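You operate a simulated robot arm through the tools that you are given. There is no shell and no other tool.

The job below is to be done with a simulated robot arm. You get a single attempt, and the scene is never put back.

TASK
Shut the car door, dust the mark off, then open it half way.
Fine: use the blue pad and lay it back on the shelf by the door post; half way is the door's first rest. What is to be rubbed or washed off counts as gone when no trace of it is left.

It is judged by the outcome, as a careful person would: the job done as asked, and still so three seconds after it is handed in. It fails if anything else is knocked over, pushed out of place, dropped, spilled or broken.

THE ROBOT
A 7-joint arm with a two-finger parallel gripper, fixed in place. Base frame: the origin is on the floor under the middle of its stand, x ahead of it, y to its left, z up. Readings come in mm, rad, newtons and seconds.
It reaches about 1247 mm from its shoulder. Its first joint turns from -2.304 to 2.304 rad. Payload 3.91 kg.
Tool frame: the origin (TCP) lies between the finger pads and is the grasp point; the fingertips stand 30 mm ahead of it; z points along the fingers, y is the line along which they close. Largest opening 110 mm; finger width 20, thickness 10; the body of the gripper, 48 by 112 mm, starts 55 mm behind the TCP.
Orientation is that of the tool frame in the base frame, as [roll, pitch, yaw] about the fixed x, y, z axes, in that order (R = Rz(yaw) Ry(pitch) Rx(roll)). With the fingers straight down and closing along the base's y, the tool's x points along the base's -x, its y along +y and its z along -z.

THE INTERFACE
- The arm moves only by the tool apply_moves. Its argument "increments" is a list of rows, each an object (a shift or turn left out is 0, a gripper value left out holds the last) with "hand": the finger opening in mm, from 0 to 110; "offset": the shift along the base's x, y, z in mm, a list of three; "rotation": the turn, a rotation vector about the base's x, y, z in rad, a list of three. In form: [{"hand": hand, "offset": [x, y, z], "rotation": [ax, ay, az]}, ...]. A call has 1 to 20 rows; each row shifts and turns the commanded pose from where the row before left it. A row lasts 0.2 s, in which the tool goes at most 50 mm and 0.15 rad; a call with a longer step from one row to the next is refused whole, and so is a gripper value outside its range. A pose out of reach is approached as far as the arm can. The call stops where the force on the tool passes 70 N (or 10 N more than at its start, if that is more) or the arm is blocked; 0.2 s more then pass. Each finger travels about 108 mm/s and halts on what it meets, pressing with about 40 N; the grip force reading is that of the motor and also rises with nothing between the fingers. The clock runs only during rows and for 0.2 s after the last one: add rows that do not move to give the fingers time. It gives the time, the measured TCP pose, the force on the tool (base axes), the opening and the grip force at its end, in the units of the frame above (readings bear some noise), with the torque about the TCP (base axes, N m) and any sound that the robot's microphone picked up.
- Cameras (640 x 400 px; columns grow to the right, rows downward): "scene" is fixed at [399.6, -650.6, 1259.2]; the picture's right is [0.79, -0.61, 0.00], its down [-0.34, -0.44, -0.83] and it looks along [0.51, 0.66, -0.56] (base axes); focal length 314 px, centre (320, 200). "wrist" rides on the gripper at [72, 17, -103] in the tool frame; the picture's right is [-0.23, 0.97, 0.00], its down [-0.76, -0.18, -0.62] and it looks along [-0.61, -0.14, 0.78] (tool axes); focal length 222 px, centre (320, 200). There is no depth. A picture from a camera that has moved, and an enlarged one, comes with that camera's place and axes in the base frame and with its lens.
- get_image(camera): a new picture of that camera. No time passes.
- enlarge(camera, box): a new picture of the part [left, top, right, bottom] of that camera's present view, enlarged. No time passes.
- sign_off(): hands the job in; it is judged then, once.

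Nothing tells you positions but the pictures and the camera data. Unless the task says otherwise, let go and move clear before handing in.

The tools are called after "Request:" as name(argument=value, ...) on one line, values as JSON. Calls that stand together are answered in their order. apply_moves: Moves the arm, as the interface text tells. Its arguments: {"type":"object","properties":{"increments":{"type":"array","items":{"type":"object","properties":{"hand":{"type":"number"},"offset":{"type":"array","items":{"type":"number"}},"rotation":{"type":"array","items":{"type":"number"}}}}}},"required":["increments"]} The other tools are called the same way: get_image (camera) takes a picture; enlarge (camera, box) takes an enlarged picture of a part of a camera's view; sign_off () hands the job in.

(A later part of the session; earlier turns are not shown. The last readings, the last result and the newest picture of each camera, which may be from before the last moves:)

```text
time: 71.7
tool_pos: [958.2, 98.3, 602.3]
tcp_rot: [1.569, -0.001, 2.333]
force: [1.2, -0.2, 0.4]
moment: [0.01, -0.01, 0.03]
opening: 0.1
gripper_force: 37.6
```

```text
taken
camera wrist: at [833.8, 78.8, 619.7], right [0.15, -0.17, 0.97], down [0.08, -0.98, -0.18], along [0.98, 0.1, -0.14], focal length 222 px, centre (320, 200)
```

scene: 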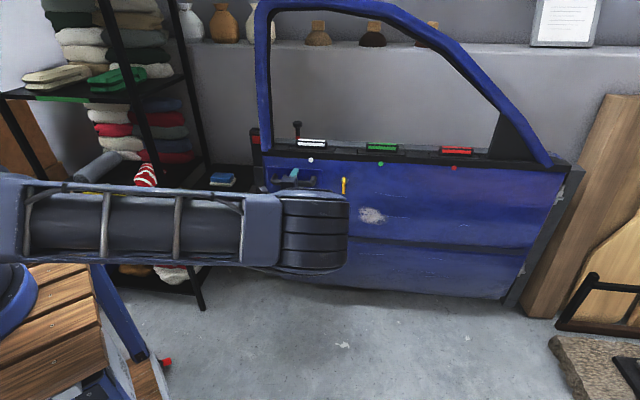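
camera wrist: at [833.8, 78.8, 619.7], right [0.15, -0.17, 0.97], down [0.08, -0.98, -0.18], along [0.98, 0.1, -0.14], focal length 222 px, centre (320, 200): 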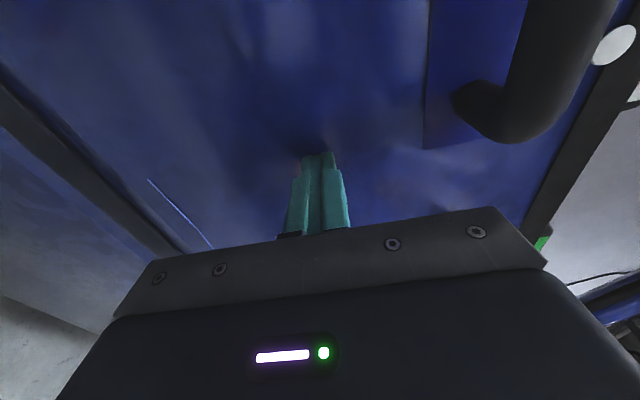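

Request:
apply_moves(increments=[{"offset": [-18, -17.2, 0]}, {"offset": [-25, -24, 0]}, {"offset": [-15, -14, 0], "rotation": [0.1, 0.0953, 0]}, {"rotation": [0.1, 0.0953, 0]}, {"rotation": [0.1, 0.0953, 0]}, {"rotation": [0.1, 0.0953, 0]}, {"rotation": [0.1, 0.0953, 0]}, {"rotation": [0.1, 0.0953, 0]}, {"rotation": [0.1, 0.0953, 0]}, {"rotation": [0.1, 0.0953, 0]}, {"rotation": [0.1, 0.0953, 0]}, {"rotation": [0.1, 0.0953, 0]}, {}])

Request:
get_image(camera="wrist")

```text
time: 74.5
tool_pos: [898.6, 43.6, 602.9]
tcp_rot: [1.554, -1.38, 2.348]
force: [-0.3, 0.3, 0.8]
moment: [0.01, -0.01, 0.04]
opening: 0.2
gripper_force: 37.4
```

```text
taken
camera wrist: at [825.7, -30.2, 677.5], right [0.69, -0.72, -0.04], down [-0.47, -0.4, -0.78], along [0.55, 0.56, -0.62], focal length 222 px, centre (320, 200)
```

wrist: 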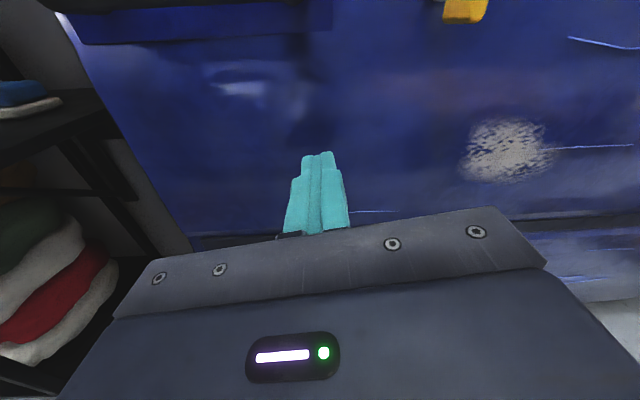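

This orientation gives an upright view and I can see the mark clearly. I'll keep rolling so the camera comes to the hinge side and looks back towards the striker gap.

Request:
apply_moves(increments=[{"rotation": [0.1, 0.0953, 0]}, {"rotation": [0.1, 0.0953, 0]}, {"rotation": [0.1, 0.0953, 0]}, {"rotation": [0.1, 0.0953, 0]}, {"rotation": [0.1, 0.0953, 0]}, {"rotation": [0.1, 0.0953, 0]}, {"rotation": [0.1, 0.0953, 0]}, {"rotation": [0.1, 0.0953, 0]}, {"rotation": [0.1, 0.0953, 0]}, {"rotation": [0.1, 0.0953, 0]}, {}])

Request:
get_image(camera="wrist")

```text
time: 76.9
tool_pos: [894.3, 51.6, 601.5]
tcp_rot: [-1.574, -1.223, -0.801]
force: [-1.3, 0.3, -0.1]
moment: [-0.01, 0.02, 0.0]
opening: 0.0
gripper_force: 38.2
out of reach, approached as far as the arm can: row 4, 5, 6, 7, 8, 9, 10
```

```text
taken
camera wrist: at [847.6, -50.6, 663.4], right [0.58, -0.6, -0.55], down [-0.75, -0.12, -0.65], along [0.33, 0.79, -0.52], focal length 222 px, centre (320, 200)
```

wrist: 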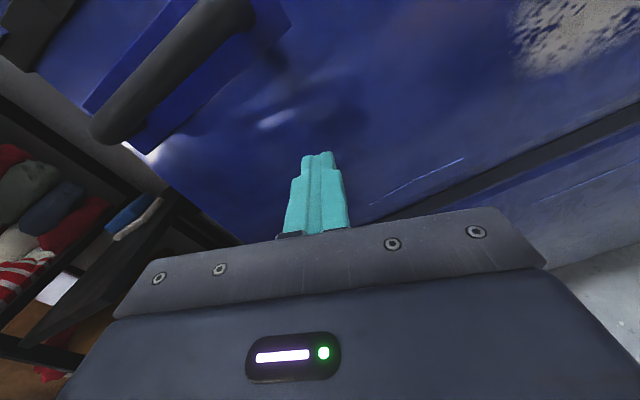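

Request:
enlarge(camera="wrist", box=[0, 0, 320, 240])

```text
1.67 times, centred on (160, 120) of wrist
camera zoom: at [847.6, -50.6, 663.4], right [0.58, -0.6, -0.55], down [-0.75, -0.12, -0.65], along [0.33, 0.79, -0.52], focal length 370 px, centre (587, 333)
```

zoom: 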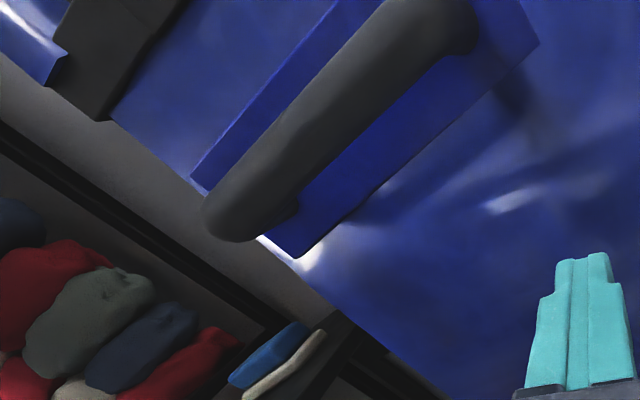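

Rolling further is out of reach, but the upright orientation works well. I'll go back to it and close the door very gently, to see whether it stays at the stop when it isn't pressed hard.

Request:
apply_moves(increments=[{"rotation": [-0.084, -0.08, 0]}, {"rotation": [-0.084, -0.08, 0]}, {"rotation": [-0.084, -0.08, 0]}, {"offset": [18, 17.2, 0]}, {"offset": [18, 17.2, 0]}, {"offset": [14.4, 13.8, 0]}, {}])

Request:
apply_moves(increments=[{"offset": [2.2, 2.1, 0]}, {"offset": [2.2, 2.1, 0]}, {"offset": [2.2, 2.1, 0]}, {"offset": [2.2, 2.1, 0]}, {}])

Request:
get_image(camera="wrist")

```text
time: 78.5
tool_pos: [942.3, 99.0, 601.9]
tcp_rot: [-2.792, -1.567, 0.414]
force: [0.7, 0.4, 0.4]
moment: [0.03, 0.0, 0.0]
opening: 0.0
gripper_force: 37.4
```

```text
time: 79.7
tool_pos: [952.1, 106.5, 601.8]
tcp_rot: [-2.764, -1.565, 0.39]
force: [-0.2, -0.2, -0.7]
moment: [0.0, -0.02, 0.04]
opening: 0.0
gripper_force: 37.5
```

```text
taken
camera wrist: at [890.6, 22.6, 674.0], right [0.67, -0.7, -0.23], down [-0.57, -0.3, -0.76], along [0.46, 0.64, -0.61], focal length 222 px, centre (320, 200)
```

wrist: 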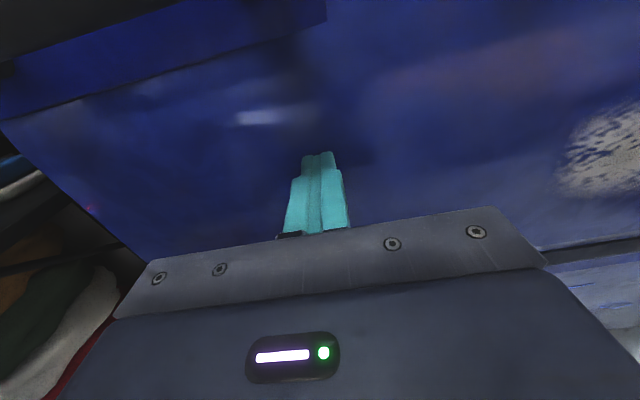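

Request:
apply_moves(increments=[{"offset": [1.5, 1.4, 0]}, {"offset": [1.5, 1.4, 0]}, {"offset": [1.5, 1.4, 0]}, {"offset": [1.5, 1.4, 0]}, {"offset": [1.5, 1.4, 0]}, {}])

Request:
apply_moves(increments=[{"offset": [1.0, 0.9, 0]}, {"offset": [1.0, 0.9, 0]}, {"offset": [1.0, 0.9, 0]}, {"offset": [1.0, 0.9, 0]}, {}])

Request:
apply_moves(increments=[{"offset": [1.0, 0.9, 0]}, {"offset": [1.0, 0.9, 0]}, {"offset": [1.0, 0.9, 0]}, {}])

Request:
apply_moves(increments=[{"offset": [0.7, 0.7, 0]}, {"offset": [0.7, 0.7, 0]}, {}])

```text
time: 81.1
tool_pos: [959.8, 114.5, 600.6]
tcp_rot: [-2.745, -1.569, 0.368]
force: [-0.1, -5.4, -2.7]
moment: [0.01, 0.02, -0.06]
opening: 0.0
gripper_force: 37.9
```

```text
time: 82.3
tool_pos: [964.9, 118.5, 601.1]
tcp_rot: [-2.63, -1.567, 0.253]
force: [-5.1, -2.8, -1.7]
moment: [-0.04, -0.01, 0.11]
opening: 0.1
gripper_force: 37.8
```

```text
time: 83.3
tool_pos: [966.1, 120.9, 601.0]
tcp_rot: [-2.747, -1.568, 0.371]
force: [-6.1, 0.2, 0.8]
moment: [0.01, -0.05, 0.16]
opening: 0.0
gripper_force: 37.9
```

```text
time: 84.1
tool_pos: [968.0, 122.7, 601.3]
tcp_rot: [-2.732, -1.568, 0.354]
force: [-6.2, -0.7, 0.7]
moment: [0.05, -0.05, 0.15]
opening: 0.0
gripper_force: 37.5
```

Request:
apply_moves(increments=[{"offset": [0.5, 0.5, 0]}, {"offset": [0.5, 0.5, 0]}, {}])

Request:
enlarge(camera="scene", box=[235, 110, 335, 180])

```text
time: 84.9
tool_pos: [968.8, 122.9, 601.3]
tcp_rot: [-2.697, -1.567, 0.319]
force: [-6.3, -2.3, 1.7]
moment: [0.07, -0.05, 0.12]
opening: 0.1
gripper_force: 38.2
```

```text
5.71 times, centred on (285, 145) of scene
camera zoom: at [399.6, -650.6, 1259.2], right [0.79, -0.61, 0.0], down [-0.34, -0.44, -0.83], along [0.51, 0.66, -0.56], focal length 1794 px, centre (520, 514)
```

zoom: 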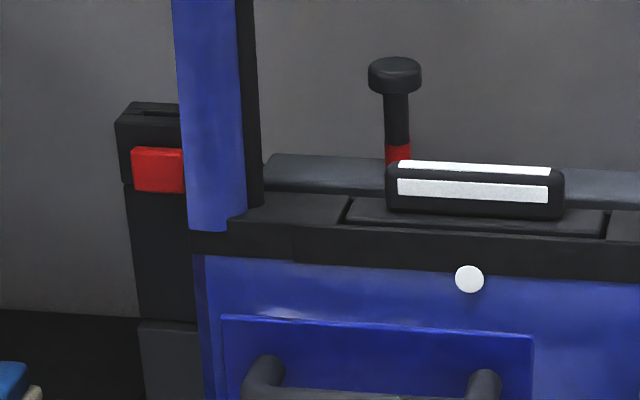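

Request:
apply_moves(increments=[{"offset": [0.8, 0.8, 0]}, {"offset": [0.8, 0.8, 0]}, {}])

Request:
apply_moves(increments=[{"offset": [0.6, 0.6, 0]}, {"offset": [0.6, 0.6, 0]}, {}])

Request:
apply_moves(increments=[{"offset": [0.6, 0.6, 0]}, {}])

```text
time: 85.7
tool_pos: [969.8, 122.6, 600.3]
tcp_rot: [-2.782, -1.568, 0.404]
force: [-54.8, -42.4, 7.9]
moment: [0.34, -0.47, 0.59]
opening: 0.0
gripper_force: 37.7
```

```text
time: 86.0
tool_pos: [970.6, 123.3, 599.7]
tcp_rot: [-2.792, -1.568, 0.413]
force: [-31.6, -31.9, 17.6]
moment: [0.57, -0.46, 0.3]
opening: 0.3
gripper_force: 37.8
stopped in row 1: the force on the tool passed its limit at 85 N (the readings are from after the stop); the commanded pose is now the measured one
```

```text
time: 86.4
tool_pos: [970.0, 123.7, 601.3]
tcp_rot: [-2.782, -1.569, 0.405]
force: [-35.3, -31.7, 19.2]
moment: [0.6, -0.4, 0.31]
opening: 0.0
gripper_force: 37.7
stopped in row 1: the force on the tool passed its limit at 76 N (the readings are from after the stop); the commanded pose is now the measured one
```

Request:
apply_moves(increments=[{"offset": [-0.3, -0.3, 0]}, {"offset": [-0.3, -0.3, 0]}, {"offset": [-0.3, -0.3, 0]}, {}])

Request:
apply_moves(increments=[{"offset": [-0.3, -0.3, 0]}, {"offset": [-0.3, -0.3, 0]}, {}])

Request:
apply_moves(increments=[{"offset": [-0.3, -0.3, 0]}, {"offset": [-0.3, -0.3, 0]}, {}])

Request:
enlarge(camera="scene", box=[235, 110, 335, 180])

```text
time: 87.4
tool_pos: [968.6, 123.2, 599.3]
tcp_rot: [-2.996, -1.569, 0.621]
force: [-13.0, -34.9, 21.4]
moment: [0.65, -0.4, -0.25]
opening: 0.0
gripper_force: 37.6
```

```text
time: 88.2
tool_pos: [967.4, 125.4, 598.3]
tcp_rot: [-2.783, -1.566, 0.41]
force: [-0.2, -13.3, 3.1]
moment: [0.22, -0.06, -0.18]
opening: 0.1
gripper_force: 37.4
```

```text
time: 89.0
tool_pos: [966.8, 124.8, 599.1]
tcp_rot: [-2.776, -1.564, 0.402]
force: [-6.5, -1.3, -4.5]
moment: [-0.08, 0.01, 0.19]
opening: 0.1
gripper_force: 38.0
```

```text
5.71 times, centred on (285, 145) of scene
camera zoom: at [399.6, -650.6, 1259.2], right [0.79, -0.61, 0.0], down [-0.34, -0.44, -0.83], along [0.51, 0.66, -0.56], focal length 1794 px, centre (520, 514)
```

zoom: 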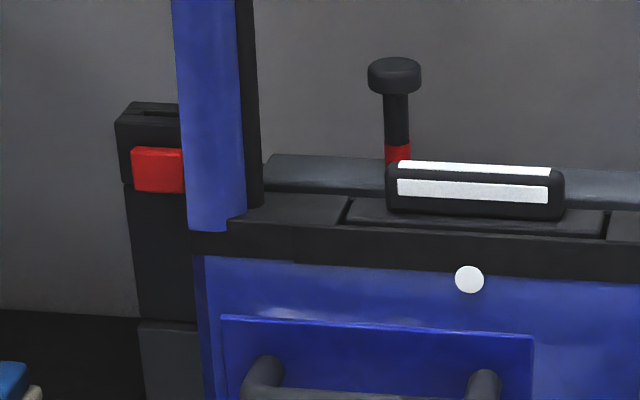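

Request:
apply_moves(increments=[{"offset": [-1, -1, 0]}, {"offset": [-1, -1, 0]}, {}])

Request:
apply_moves(increments=[{"offset": [-1.5, -1.5, 0]}, {"offset": [-1.5, -1.5, 0]}, {}])

Request:
apply_moves(increments=[{"offset": [-1.5, -1.5, 0]}, {"offset": [-1.5, -1.5, 0]}, {}])

Request:
apply_moves(increments=[{"offset": [-2, -2, 0]}, {"offset": [-2, -2, 0]}, {}])

Request:
enlarge(camera="scene", box=[235, 110, 335, 180])

```text
time: 89.8
tool_pos: [964.2, 121.4, 600.0]
tcp_rot: [-2.786, -1.568, 0.409]
force: [-5.9, 1.0, -1.0]
moment: [-0.01, -0.06, 0.16]
opening: 0.1
gripper_force: 37.6
```

```text
time: 90.6
tool_pos: [962.6, 118.9, 599.9]
tcp_rot: [-2.818, -1.566, 0.441]
force: [-3.0, -2.9, 2.9]
moment: [0.12, -0.09, 0.04]
opening: 0.1
gripper_force: 37.7
```

```text
time: 91.4
tool_pos: [960.0, 115.8, 598.7]
tcp_rot: [-2.875, -1.566, 0.5]
force: [-0.9, -6.2, -0.4]
moment: [0.04, -0.06, -0.08]
opening: 0.0
gripper_force: 37.8
```

```text
time: 92.2
tool_pos: [955.1, 111.1, 599.9]
tcp_rot: [-2.835, -1.568, 0.459]
force: [-0.1, 0.7, 0.1]
moment: [-0.01, 0.02, 0.0]
opening: 0.0
gripper_force: 37.7
```

```text
5.71 times, centred on (285, 145) of scene
camera zoom: at [399.6, -650.6, 1259.2], right [0.79, -0.61, 0.0], down [-0.34, -0.44, -0.83], along [0.51, 0.66, -0.56], focal length 1794 px, centre (520, 514)
```

zoom: 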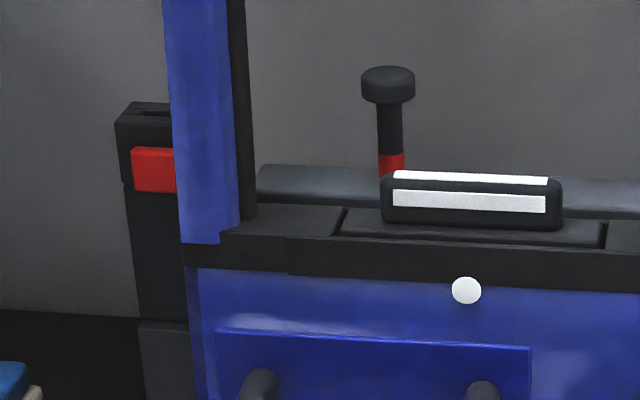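

A steady outward push of about 5 N brings the door back 15 mm, so it is a sprung seal, and the latch never engages at the hard stop. I'll look straight into the slot between the door's end face and the post to see what is holding it off.

Request:
apply_moves(increments=[{"offset": [-22, -21, 0]}, {"offset": [-22, -21, 5]}, {"offset": [-27, 28, 5]}, {"offset": [-27, 28, 5]}, {"offset": [-27, 28, 5]}, {"offset": [-27, 28, 5]}, {"offset": [-25, 27, 3]}, {}])

Request:
get_image(camera="wrist")

Request:
enlarge(camera="wrist", box=[200, 0, 440, 160])

```text
time: 94.0
tool_pos: [778.3, 207.8, 627.9]
tcp_rot: [-2.827, -1.567, 0.451]
force: [0.7, 0.1, -0.8]
moment: [-0.01, 0.02, 0.02]
opening: 0.0
gripper_force: 37.7
```

```text
taken
camera wrist: at [716.8, 124.1, 700.8], right [0.67, -0.7, -0.23], down [-0.58, -0.31, -0.76], along [0.46, 0.64, -0.61], focal length 222 px, centre (320, 200)
```

wrist: 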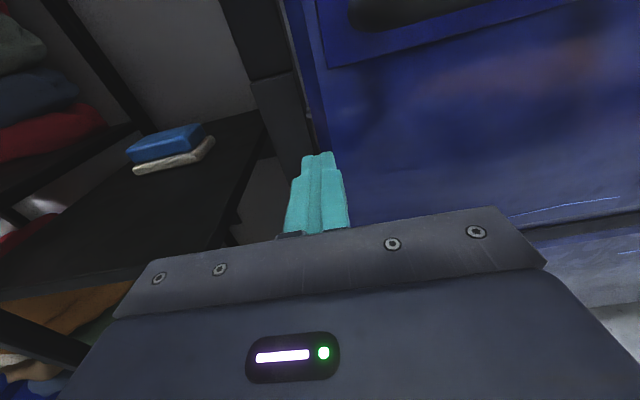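

```text
2.50 times, centred on (320, 80) of wrist
camera zoom: at [716.8, 124.1, 700.8], right [0.67, -0.7, -0.23], down [-0.58, -0.31, -0.76], along [0.46, 0.64, -0.61], focal length 555 px, centre (320, 500)
```

zoom: 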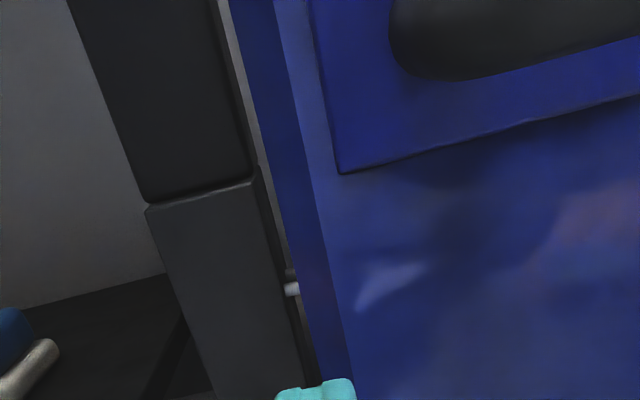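

Request:
enlarge(camera="wrist", box=[285, 80, 345, 150])

Request:
enlarge(camera="wrist", box=[260, 0, 340, 90])

```text
5.71 times, centred on (315, 115) of wrist
camera zoom: at [716.8, 124.1, 700.8], right [0.67, -0.7, -0.23], down [-0.58, -0.31, -0.76], along [0.46, 0.64, -0.61], focal length 1269 px, centre (349, 686)
```

zoom: 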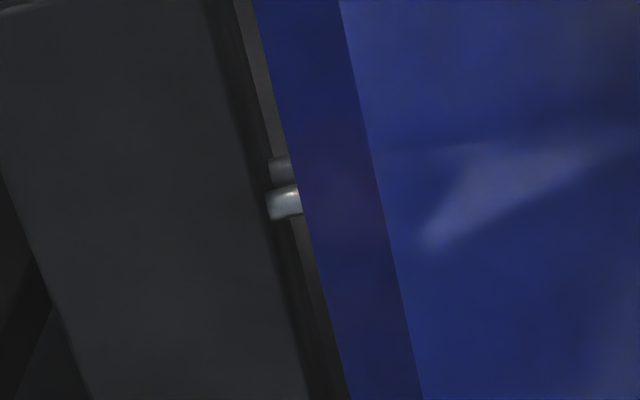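

```text
4.44 times, centred on (300, 45) of wrist
camera zoom: at [716.8, 124.1, 700.8], right [0.67, -0.7, -0.23], down [-0.58, -0.31, -0.76], along [0.46, 0.64, -0.61], focal length 987 px, centre (409, 889)
```

zoom: 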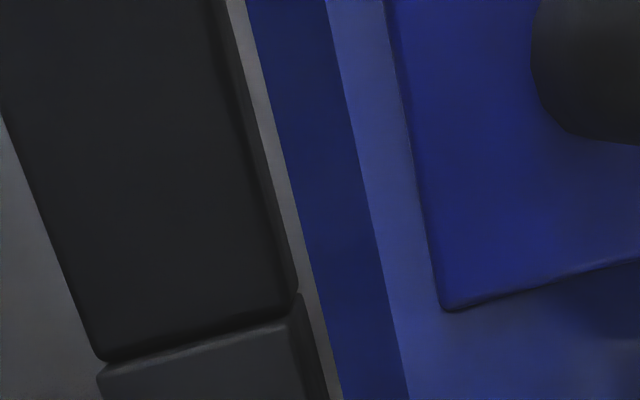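

The U-shaped striker is clear and nothing is wedged in the slot itself. Something else must stop the door, so I'll look at the inner side of the door edge again from the shelf side, from the pose that wasn't blocked before.

Request:
apply_moves(increments=[{"offset": [-4, -4, 10], "rotation": [-0.1034, -0.0985, 0]}, {"offset": [-4, -4, 10], "rotation": [-0.1034, -0.0985, 0]}, {"offset": [-4, -4, 10], "rotation": [-0.1034, -0.0985, 0]}, {"offset": [0, 0, 10], "rotation": [-0.1034, -0.0985, 0]}, {"offset": [0, 0, 10], "rotation": [-0.1034, -0.0985, 0]}, {"offset": [0, 0, 10], "rotation": [-0.1034, -0.0985, 0]}, {"offset": [0, 0, 10], "rotation": [-0.1034, -0.0985, 0]}, {"offset": [0, 0, 10], "rotation": [-0.1034, -0.0985, 0]}, {"offset": [0, 0, 10], "rotation": [-0.1034, -0.0985, 0]}, {"offset": [0, 0, 10], "rotation": [-0.1034, -0.0985, 0]}, {"offset": [0, 0, 10], "rotation": [-0.1034, -0.0985, 0]}, {}])

Request:
apply_moves(increments=[{"offset": [-2, 0, 14], "rotation": [-0.0987, 0.1033, 0]}, {"offset": [-2, 0, 14], "rotation": [-0.0987, 0.1033, 0]}, {"offset": [-2, 0, 14], "rotation": [-0.0987, 0.1033, 0]}, {"offset": [-2, 0, 14], "rotation": [-0.0987, 0.1033, 0]}, {"offset": [0, 0, 14], "rotation": [-0.0987, 0.1033, 0]}, {"offset": [0, 0, 14], "rotation": [-0.0987, 0.1033, 0]}, {"offset": [0, 0, 14], "rotation": [-0.0987, 0.1033, 0]}, {"offset": [0, 0, 14], "rotation": [-0.0987, 0.1033, 0]}, {"offset": [0, 5, 18], "rotation": [-0.0987, 0.1033, 0]}, {"offset": [0, 10, 20], "rotation": [-0.0987, 0.1033, 0]}, {"offset": [0, 10, 20], "rotation": [-0.0987, 0.1033, 0]}, {}])

Request:
get_image(camera="wrist")

```text
time: 96.6
tool_pos: [766.6, 196.2, 738.4]
tcp_rot: [1.575, 0.0, 2.328]
force: [-0.6, -1.0, 0.6]
moment: [0.0, 0.01, -0.02]
opening: 0.0
gripper_force: 38.0
```

```text
time: 99.2
tool_pos: [758.4, 221.1, 909.1]
tcp_rot: [-3.134, 0.003, 2.331]
force: [-0.6, -0.1, -0.1]
moment: [0.05, 0.04, 0.01]
opening: 0.0
gripper_force: 37.4
```

```text
taken
camera wrist: at [722.0, 286.0, 1011.1], right [0.86, 0.51, -0.01], down [0.4, -0.67, 0.63], along [0.31, -0.54, -0.78], focal length 222 px, centre (320, 200)
```

wrist: 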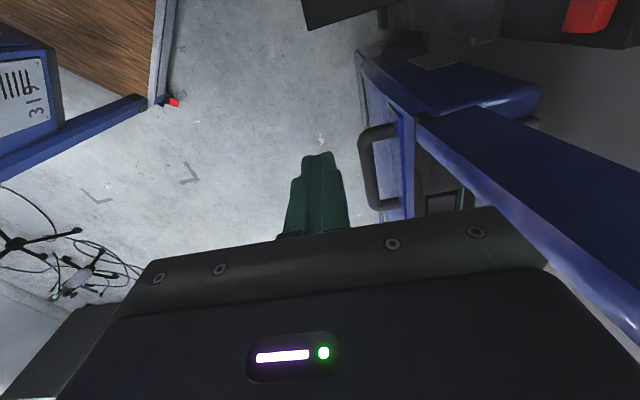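

Request:
apply_moves(increments=[{"hand": 110, "offset": [5, 40, 15]}, {"offset": [10, 40, 15]}, {"offset": [10, 40, 15]}, {"offset": [15, 30, 15]}, {"offset": [15, 15, 10], "rotation": [-0.0724, -0.069, 0]}, {"offset": [15, 8, 10], "rotation": [-0.0724, -0.069, 0]}, {"offset": [12, 5, 5], "rotation": [-0.0724, -0.069, 0]}, {"offset": [10, 2, 5], "rotation": [-0.0724, -0.069, 0]}, {}])

Request:
get_image(camera="wrist")

Request:
enlarge(camera="wrist", box=[310, 40, 390, 120])

Request:
enlarge(camera="wrist", box=[310, 110, 390, 230])

```text
time: 101.2
tool_pos: [851.7, 401.8, 998.8]
tcp_rot: [-3.135, 0.407, 2.332]
force: [-0.1, -0.1, -0.3]
moment: [-0.01, 0.0, 0.05]
opening: 110.0
gripper_force: 0.0
```

```text
taken
camera wrist: at [791.1, 490.1, 1065.0], right [0.85, 0.52, 0.08], down [0.19, -0.45, 0.87], along [0.49, -0.73, -0.48], focal length 222 px, centre (320, 200)
```

wrist: 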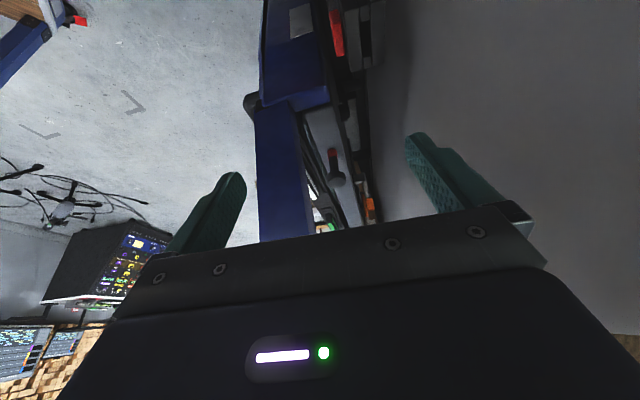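

```text
5.00 times, centred on (350, 80) of wrist
camera zoom: at [791.1, 490.1, 1065.0], right [0.85, 0.52, 0.08], down [0.19, -0.45, 0.87], along [0.49, -0.73, -0.48], focal length 1111 px, centre (170, 800)
```

zoom: 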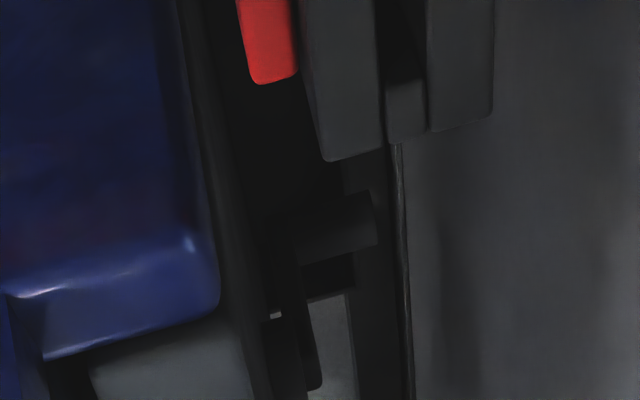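

```text
3.33 times, centred on (350, 170) of wrist
camera zoom: at [791.1, 490.1, 1065.0], right [0.85, 0.52, 0.08], down [0.19, -0.45, 0.87], along [0.49, -0.73, -0.48], focal length 740 px, centre (220, 300)
```

zoom: 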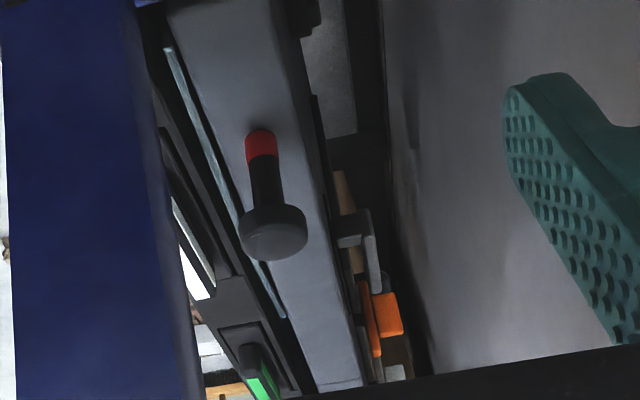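

I don't find an obstruction. The push-back is a constant ~5 N that always returns the door to exactly the same spot, about 1° from the hard stop, and it resists leaving that spot outward too. That matches a shut rest with slight over-travel, so I take the door as shut. Next I'll level the hand and go over the blue pad.

Request:
apply_moves(increments=[{"hand": 110, "offset": [-15, 8, 0], "rotation": [0.0724, 0.069, 0]}, {"offset": [-15, 8, 0], "rotation": [0.0724, 0.069, 0]}, {"offset": [-15, 8, -10], "rotation": [0.0724, 0.069, 0]}, {"offset": [-15, 8, -20], "rotation": [0.0751, 0.0716, 0]}, {"offset": [-10, 10, -30]}, {"offset": [-8, 10, -30]}, {}])

Request:
get_image(camera="wrist")

Request:
get_image(camera="scene")

```text
time: 102.8
tool_pos: [772.6, 453.1, 908.8]
tcp_rot: [-3.134, 0.002, 2.33]
force: [-0.1, -0.4, 0.2]
moment: [0.01, -0.01, -0.01]
opening: 110.1
gripper_force: 0.0
```

```text
taken
camera wrist: at [735.5, 517.2, 1011.7], right [0.86, 0.51, -0.01], down [0.4, -0.67, 0.63], along [0.31, -0.54, -0.78], focal length 222 px, centre (320, 200)
```

wrist: 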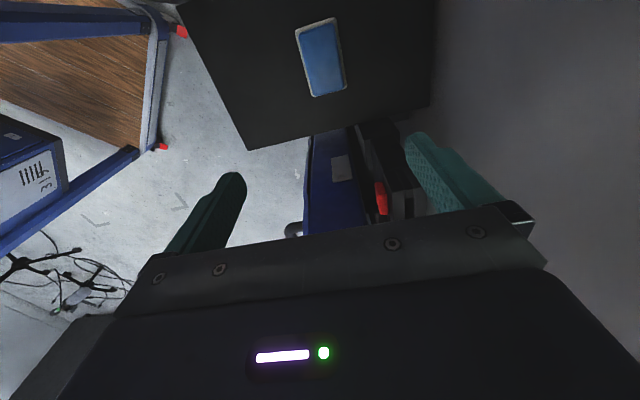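

```text
taken
```

scene: 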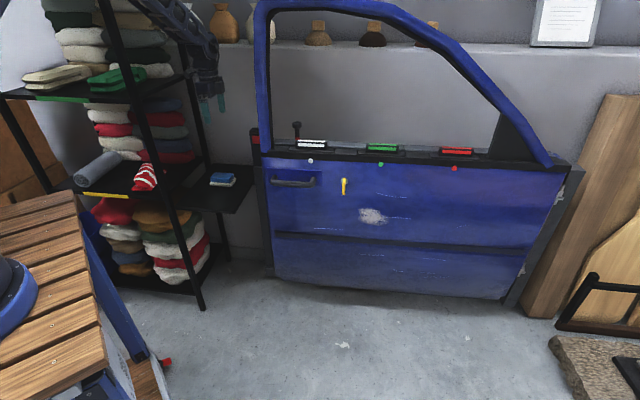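

Request:
apply_moves(increments=[{"offset": [-2, 6, -35]}, {"offset": [-2, 6, -35]}, {"offset": [-2, 6, -35]}, {"offset": [-1.6, 6.9, -35]}, {}])

Request:
get_image(camera="wrist")

Request:
enlarge(camera="scene", box=[170, 100, 290, 200])

```text
time: 104.0
tool_pos: [766.3, 480.0, 769.6]
tcp_rot: [-3.138, 0.002, 2.332]
force: [0.8, -0.2, -0.5]
moment: [-0.01, 0.05, 0.0]
opening: 110.0
gripper_force: 0.1
```

```text
taken
camera wrist: at [729.2, 542.9, 872.3], right [0.86, 0.51, -0.01], down [0.4, -0.67, 0.63], along [0.31, -0.54, -0.78], focal length 222 px, centre (320, 200)
```

wrist: 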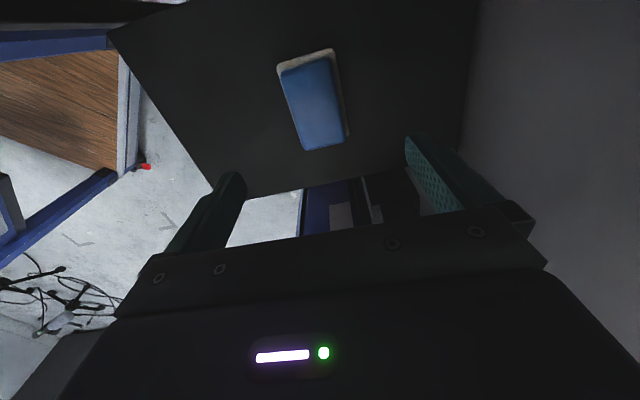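

```text
4.00 times, centred on (230, 150) of scene
camera zoom: at [399.6, -650.6, 1259.2], right [0.79, -0.61, 0.0], down [-0.34, -0.44, -0.83], along [0.51, 0.66, -0.56], focal length 1256 px, centre (680, 400)
```

zoom: 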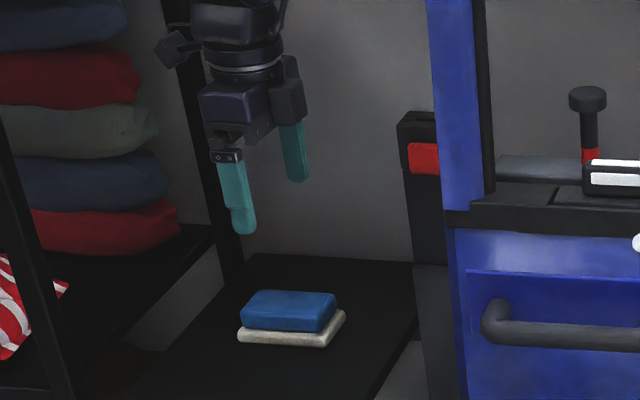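

Request:
enlarge(camera="wrist", box=[250, 30, 380, 170])

```text
2.86 times, centred on (315, 100) of wrist
camera zoom: at [729.2, 542.9, 872.3], right [0.86, 0.51, -0.01], down [0.4, -0.67, 0.63], along [0.31, -0.54, -0.78], focal length 635 px, centre (334, 486)
```

zoom: 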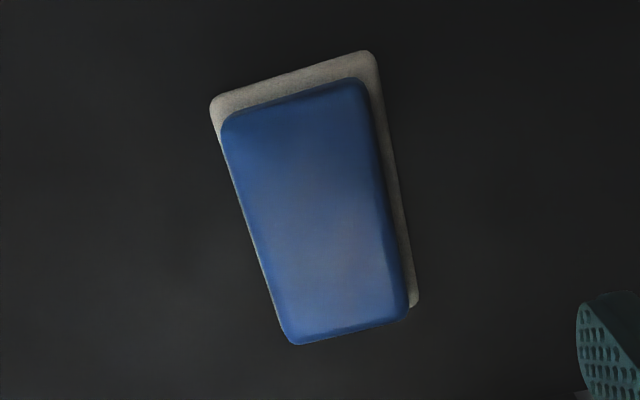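

The pad works out centred at about (762.6, 477.8), with its felt top near z 605 and its blue top near z 630. I'll centre the open fingers over it and come down carefully.

Request:
apply_moves(increments=[{"offset": [-3.7, -2.2, -20]}, {"offset": [0, 0, -30]}, {"offset": [0, 0, -30]}, {"offset": [0, 0, -25]}, {}])

Request:
get_image(camera="wrist")

Request:
enlarge(camera="scene", box=[190, 140, 270, 200])

```text
time: 105.2
tool_pos: [760.9, 477.8, 663.3]
tcp_rot: [-3.135, 0.002, 2.333]
force: [-0.1, 0.0, 0.3]
moment: [0.0, -0.05, 0.0]
opening: 110.2
gripper_force: 0.0
```

```text
taken
camera wrist: at [725.1, 542.4, 766.2], right [0.86, 0.51, -0.01], down [0.4, -0.67, 0.63], along [0.31, -0.54, -0.78], focal length 222 px, centre (320, 200)
```

wrist: 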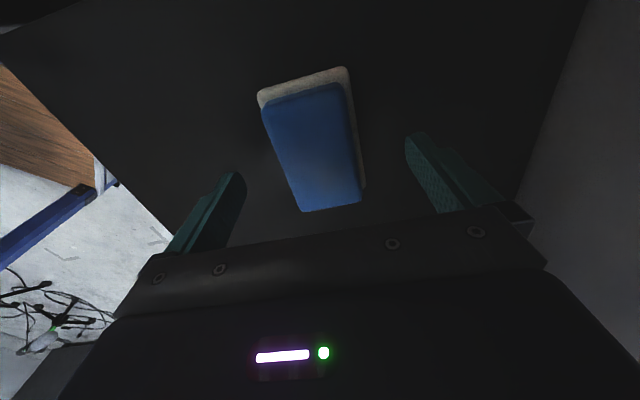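

```text
6.67 times, centred on (230, 170) of scene
camera zoom: at [399.6, -650.6, 1259.2], right [0.79, -0.61, 0.0], down [-0.34, -0.44, -0.83], along [0.51, 0.66, -0.56], focal length 2093 px, centre (920, 400)
```

zoom: 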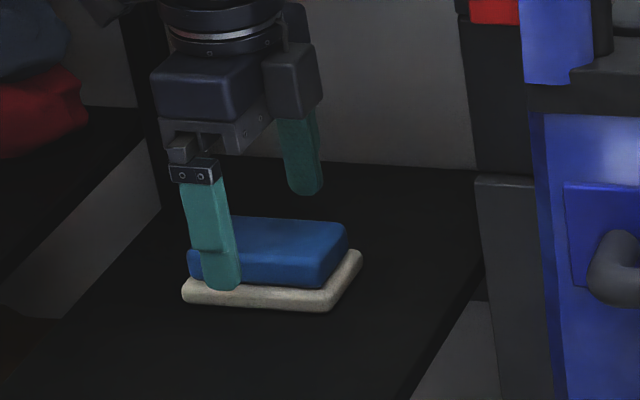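

Request:
apply_moves(increments=[{"offset": [0.8, 0, -12]}, {"offset": [0, 0, -12.5]}, {}])

Request:
enlarge(camera="scene", box=[190, 140, 270, 200])

Request:
get_image(camera="wrist")

```text
time: 106.0
tool_pos: [762.7, 477.4, 638.0]
tcp_rot: [-3.136, 0.001, 2.33]
force: [0.7, -0.4, 0.4]
moment: [-0.01, 0.03, -0.01]
opening: 110.0
gripper_force: 0.1
```

```text
6.67 times, centred on (230, 170) of scene
camera zoom: at [399.6, -650.6, 1259.2], right [0.79, -0.61, 0.0], down [-0.34, -0.44, -0.83], along [0.51, 0.66, -0.56], focal length 2093 px, centre (920, 400)
```

zoom: 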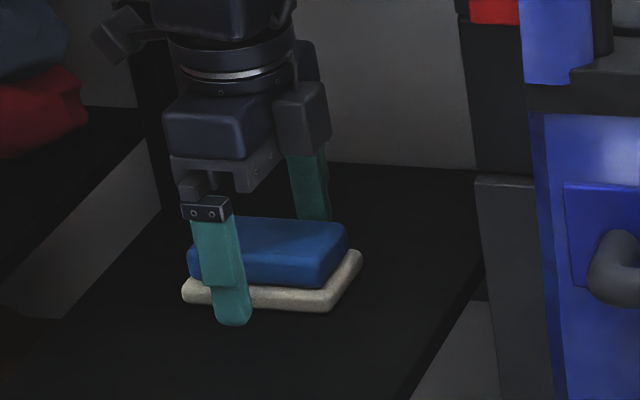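

```text
taken
camera wrist: at [726.6, 541.4, 742.0], right [0.86, 0.51, -0.01], down [0.4, -0.67, 0.63], along [0.31, -0.54, -0.78], focal length 222 px, centre (320, 200)
```

wrist: 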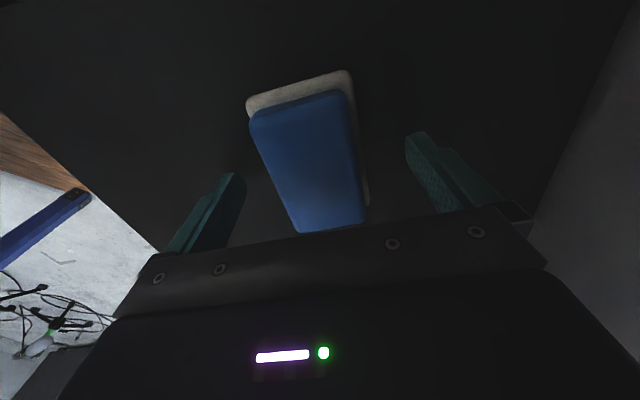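

Request:
apply_moves(increments=[{"hand": 60}, {}, {}])

Request:
get_image(camera="wrist")

Request:
enlarge(camera="scene", box=[200, 150, 260, 195])

```text
time: 106.8
tool_pos: [763.4, 477.4, 639.6]
tcp_rot: [-3.133, 0.004, 2.333]
force: [0.3, 0.0, 0.3]
moment: [-0.03, 0.01, 0.0]
opening: 61.3
gripper_force: 40.1
```

```text
taken
camera wrist: at [726.6, 541.4, 742.1], right [0.86, 0.51, -0.01], down [0.4, -0.67, 0.63], along [0.31, -0.54, -0.78], focal length 222 px, centre (320, 200)
```

wrist: 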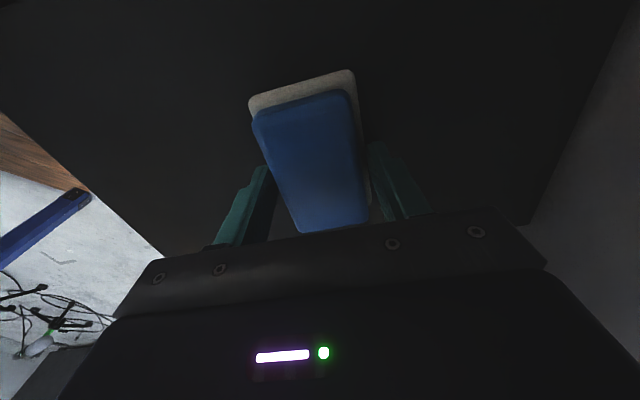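

```text
8.89 times, centred on (230, 172) of scene
camera zoom: at [399.6, -650.6, 1259.2], right [0.79, -0.61, 0.0], down [-0.34, -0.44, -0.83], along [0.51, 0.66, -0.56], focal length 2790 px, centre (1120, 444)
```

zoom: 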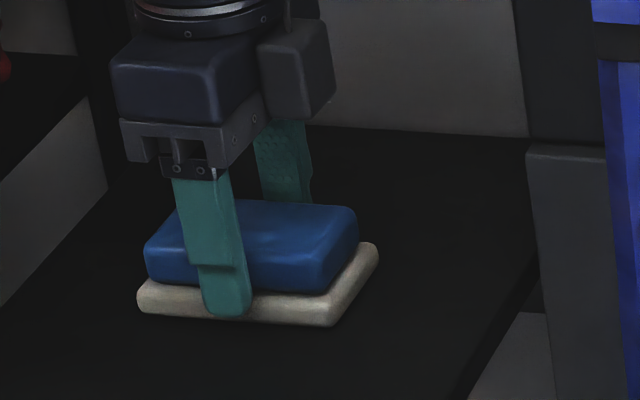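

The fingers met the wider felt layer (61 mm), so I'm too low. I'll open, rise about 16 mm and grip the blue block above the felt.

Request:
apply_moves(increments=[{"hand": 80}, {}, {"offset": [0, 0, 16]}, {}])

Request:
apply_moves(increments=[{"hand": 54}, {}, {}])

Request:
enlarge(camera="scene", box=[200, 150, 260, 195])

Request:
enlarge(camera="wrist", box=[220, 50, 420, 240])

```text
time: 107.8
tool_pos: [762.1, 476.8, 653.8]
tcp_rot: [-3.135, 0.001, 2.332]
force: [0.0, -0.5, -1.1]
moment: [0.02, 0.02, 0.0]
opening: 79.9
gripper_force: 0.0
```

```text
time: 108.6
tool_pos: [763.0, 477.4, 654.0]
tcp_rot: [-3.134, 0.002, 2.331]
force: [-0.5, -0.1, 0.5]
moment: [-0.01, -0.02, 0.03]
opening: 54.2
gripper_force: 0.1
```

```text
8.89 times, centred on (230, 172) of scene
camera zoom: at [399.6, -650.6, 1259.2], right [0.79, -0.61, 0.0], down [-0.34, -0.44, -0.83], along [0.51, 0.66, -0.56], focal length 2790 px, centre (1120, 444)
```

zoom: 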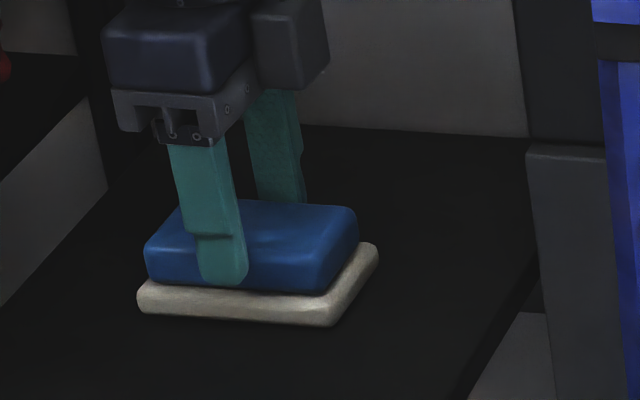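

```text
2.11 times, centred on (320, 145) of wrist
camera zoom: at [726.0, 541.1, 757.0], right [0.86, 0.51, -0.01], down [0.4, -0.67, 0.63], along [0.31, -0.54, -0.78], focal length 468 px, centre (320, 316)
```

zoom: 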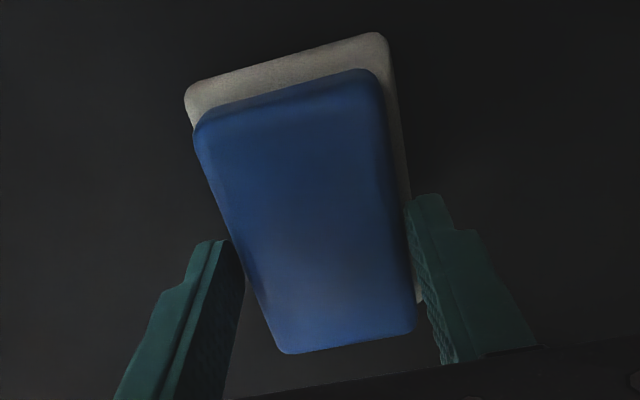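

Request:
apply_moves(increments=[{"hand": 30}, {}, {}, {}])

Request:
apply_moves(increments=[{"offset": [0, 0, 15]}, {"offset": [0, 0, 20]}, {"offset": [0, 0, 30]}, {}])

Request:
get_image(camera="wrist")

Request:
enlarge(camera="scene", box=[180, 120, 270, 195])

```text
time: 109.6
tool_pos: [763.3, 476.6, 654.8]
tcp_rot: [-3.134, 0.001, 2.332]
force: [-0.4, 0.3, -0.1]
moment: [0.02, -0.03, 0.05]
opening: 50.9
gripper_force: 39.5
```

```text
time: 110.6
tool_pos: [761.3, 477.7, 718.6]
tcp_rot: [-3.134, 0.003, 2.332]
force: [-1.0, -0.1, 0.0]
moment: [0.03, 0.01, 0.0]
opening: 30.0
gripper_force: 0.1
```

```text
taken
camera wrist: at [725.0, 540.3, 821.6], right [0.86, 0.51, -0.01], down [0.4, -0.67, 0.63], along [0.31, -0.54, -0.78], focal length 222 px, centre (320, 200)
```

wrist: 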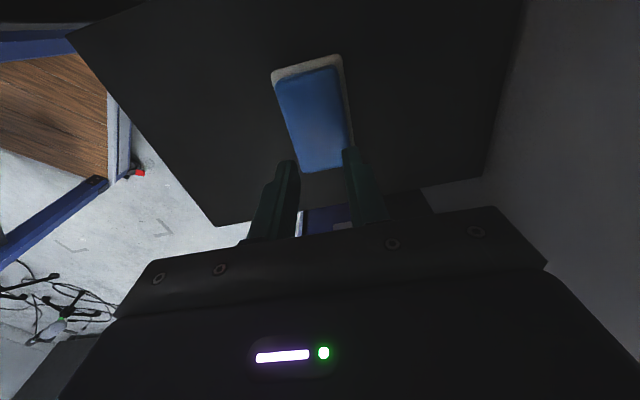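

```text
5.33 times, centred on (225, 158) of scene
camera zoom: at [399.6, -650.6, 1259.2], right [0.79, -0.61, 0.0], down [-0.34, -0.44, -0.83], along [0.51, 0.66, -0.56], focal length 1674 px, centre (827, 427)
```

zoom: 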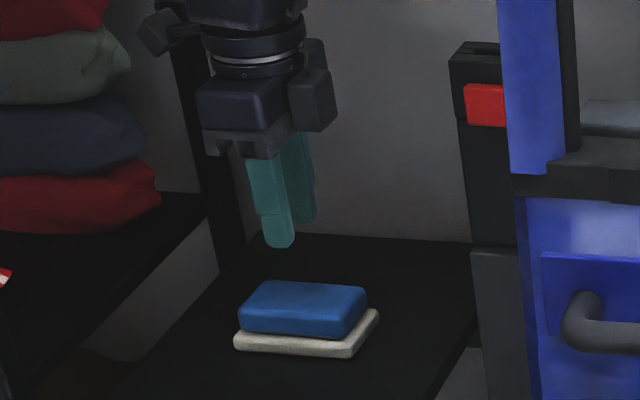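

The pad slipped out and stayed in place on the shelf, so my grip was too near its rounded top. I'll go back down about 8 mm lower than that and grip again.

Request:
apply_moves(increments=[{"hand": 75}, {"offset": [1.2, -0.3, -30]}, {"offset": [0, 0, -30]}, {"offset": [0, 0, -12]}, {}])

Request:
apply_moves(increments=[{"hand": 0}, {}, {}, {}])

Request:
enlarge(camera="scene", box=[200, 150, 260, 195])

```text
time: 111.8
tool_pos: [763.3, 476.7, 647.6]
tcp_rot: [-3.136, 0.002, 2.332]
force: [0.4, -0.1, 1.1]
moment: [-0.02, 0.03, -0.01]
opening: 75.3
gripper_force: 0.1
```

```text
time: 112.8
tool_pos: [764.3, 476.8, 646.7]
tcp_rot: [-3.134, 0.003, 2.331]
force: [0.1, -1.3, 0.6]
moment: [0.02, 0.0, 0.0]
opening: 51.1
gripper_force: 40.1
```

```text
8.89 times, centred on (230, 172) of scene
camera zoom: at [399.6, -650.6, 1259.2], right [0.79, -0.61, 0.0], down [-0.34, -0.44, -0.83], along [0.51, 0.66, -0.56], focal length 2790 px, centre (1120, 444)
```

zoom: 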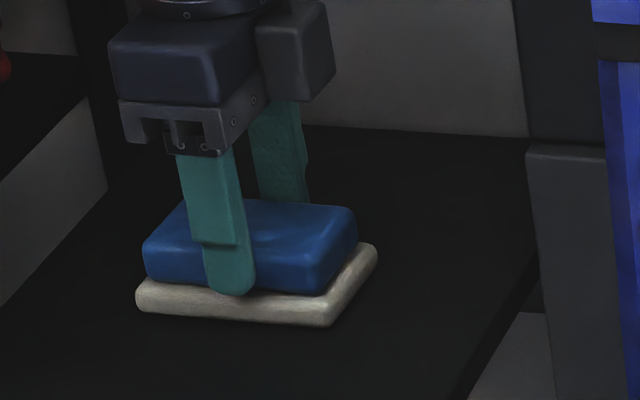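

Request:
apply_moves(increments=[{"offset": [0, 0, 5]}, {"offset": [0, 0, 10]}, {"offset": [0, 0, 15]}, {}])

Request:
enlarge(camera="scene", box=[190, 130, 270, 190])

```text
time: 113.8
tool_pos: [762.0, 476.0, 677.0]
tcp_rot: [-3.135, 0.003, 2.331]
force: [-0.6, 0.4, -0.1]
moment: [-0.01, -0.01, 0.03]
opening: 51.2
gripper_force: 39.9
```

```text
6.67 times, centred on (230, 160) of scene
camera zoom: at [399.6, -650.6, 1259.2], right [0.79, -0.61, 0.0], down [-0.34, -0.44, -0.83], along [0.51, 0.66, -0.56], focal length 2093 px, centre (920, 467)
```

zoom: 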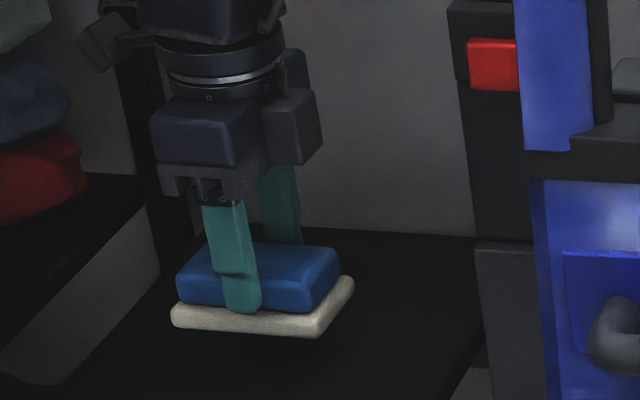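

The pad is held securely now, and its resting height on the shelf corresponds to TCP z ≈ 647. I'll lift it, carry it round to the outer side of the door and turn the felt to face the panel.

Request:
apply_moves(increments=[{"offset": [0, 0, 40]}, {"offset": [0, 0, 45]}, {"offset": [0, 0, 45]}, {"offset": [0, -30, 40]}, {"offset": [-2, -45, 10]}, {"offset": [-2, -45, 0]}, {"offset": [-2, -45, 0]}, {"offset": [-2, -45, 0]}, {"offset": [0, -45, 0]}, {"offset": [0, -45, 0]}, {"offset": [0, -30, 0]}, {}])

Request:
get_image(camera="wrist")

Request:
get_image(camera="scene")

```text
time: 116.4
tool_pos: [754.6, 146.4, 856.8]
tcp_rot: [-3.135, 0.003, 2.332]
force: [0.4, -0.1, -1.2]
moment: [-0.01, 0.0, -0.02]
opening: 51.0
gripper_force: 39.5
```

```text
taken
camera wrist: at [718.6, 210.8, 959.6], right [0.86, 0.51, -0.01], down [0.4, -0.67, 0.63], along [0.31, -0.54, -0.78], focal length 222 px, centre (320, 200)
```

wrist: 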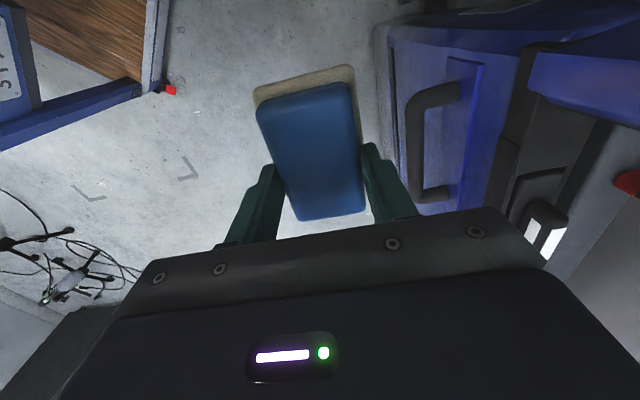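

```text
taken
```

scene: 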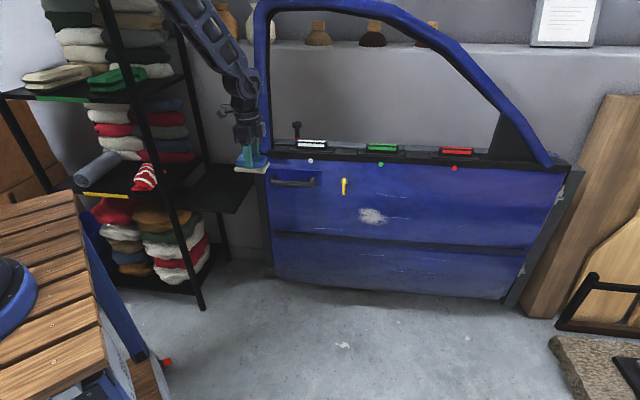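

Request:
apply_moves(increments=[{"offset": [0, -10, -20], "rotation": [0.0987, -0.1033, 0]}, {"offset": [0, -10, -20], "rotation": [0.0987, -0.1033, 0]}, {"offset": [0, -10, -22], "rotation": [0.0987, -0.1033, 0]}, {"offset": [0, -10, -22], "rotation": [0.0987, -0.1033, 0]}, {"offset": [5, -10, -24], "rotation": [0.0987, -0.1033, 0]}, {"offset": [5, -8, -24], "rotation": [0.0987, -0.1033, 0]}, {"offset": [5, -5, -24], "rotation": [0.0987, -0.1033, 0]}, {"offset": [5, -5, -25], "rotation": [0.0987, -0.1033, 0]}, {"offset": [5, -5, -25], "rotation": [0.0987, -0.1033, 0]}, {"offset": [8, -5, -25], "rotation": [0.0987, -0.1033, 0]}, {"offset": [8, -5, -25], "rotation": [0.0987, -0.1033, 0]}, {}])

Request:
get_image(camera="wrist")

Request:
get_image(camera="scene")

```text
time: 119.0
tool_pos: [796.0, 62.9, 602.0]
tcp_rot: [1.573, -0.002, 2.331]
force: [-0.4, 0.3, -0.9]
moment: [-0.05, 0.0, 0.01]
opening: 51.1
gripper_force: 39.7
```

```text
taken
camera wrist: at [671.5, 43.0, 619.0], right [0.16, -0.16, 0.97], down [0.07, -0.98, -0.18], along [0.98, 0.1, -0.15], focal length 222 px, centre (320, 200)
```

wrist: 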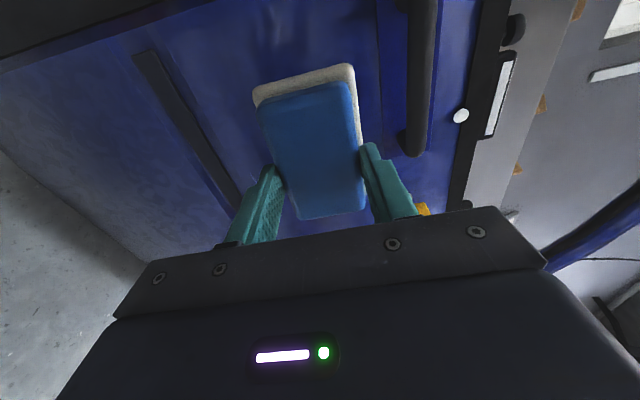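

```text
taken
```

scene: 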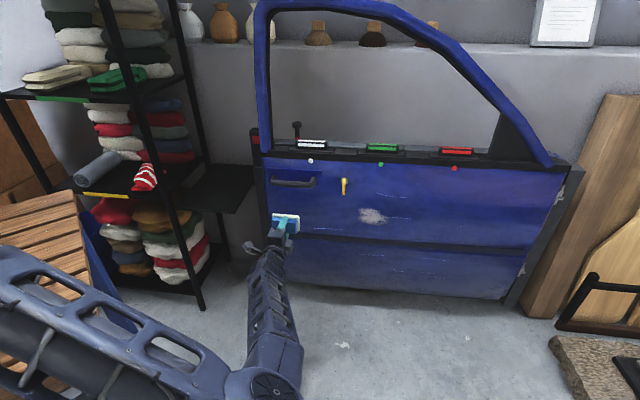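

The felt faces the panel. I'll move along the outside towards the hinge to stand in front of the mark, which I place near (1146, -10, 541).

Request:
apply_moves(increments=[{"offset": [29.5, -22.8, -7.6]}, {"offset": [29.5, -22.8, -7.6]}, {"offset": [29.5, -22.8, -7.6]}, {"offset": [29.5, -22.8, -7.6]}, {"offset": [29.5, -22.8, -7.6]}, {"offset": [29.5, -22.8, -7.6]}, {"offset": [29.5, -22.8, -7.6]}, {"offset": [29.5, -22.4, -7.8]}, {}])

Request:
get_image(camera="scene")

Request:
get_image(camera="wrist")

```text
time: 121.0
tool_pos: [1031.9, -120.7, 538.5]
tcp_rot: [1.576, -0.003, 2.331]
force: [-0.8, 0.4, -0.7]
moment: [-0.05, 0.02, -0.01]
opening: 51.0
gripper_force: 40.0
```

```text
taken
```

scene: 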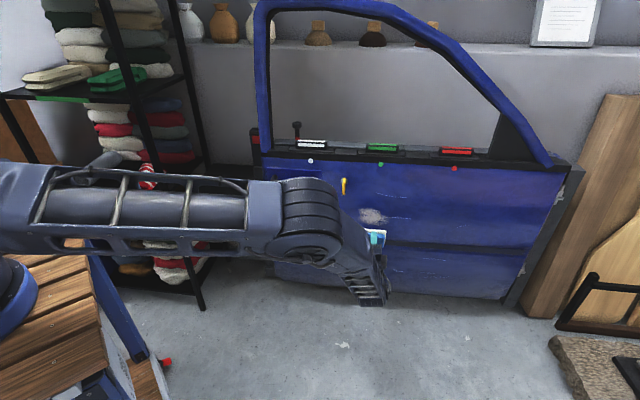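

```text
taken
camera wrist: at [907.7, -139.6, 556.7], right [0.16, -0.16, 0.97], down [0.07, -0.98, -0.18], along [0.98, 0.1, -0.15], focal length 222 px, centre (320, 200)
```

wrist: 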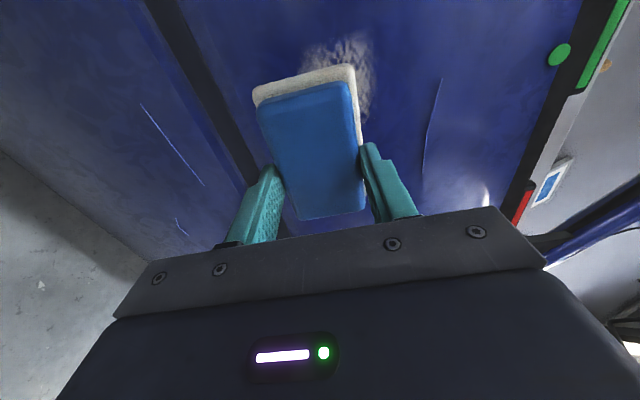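

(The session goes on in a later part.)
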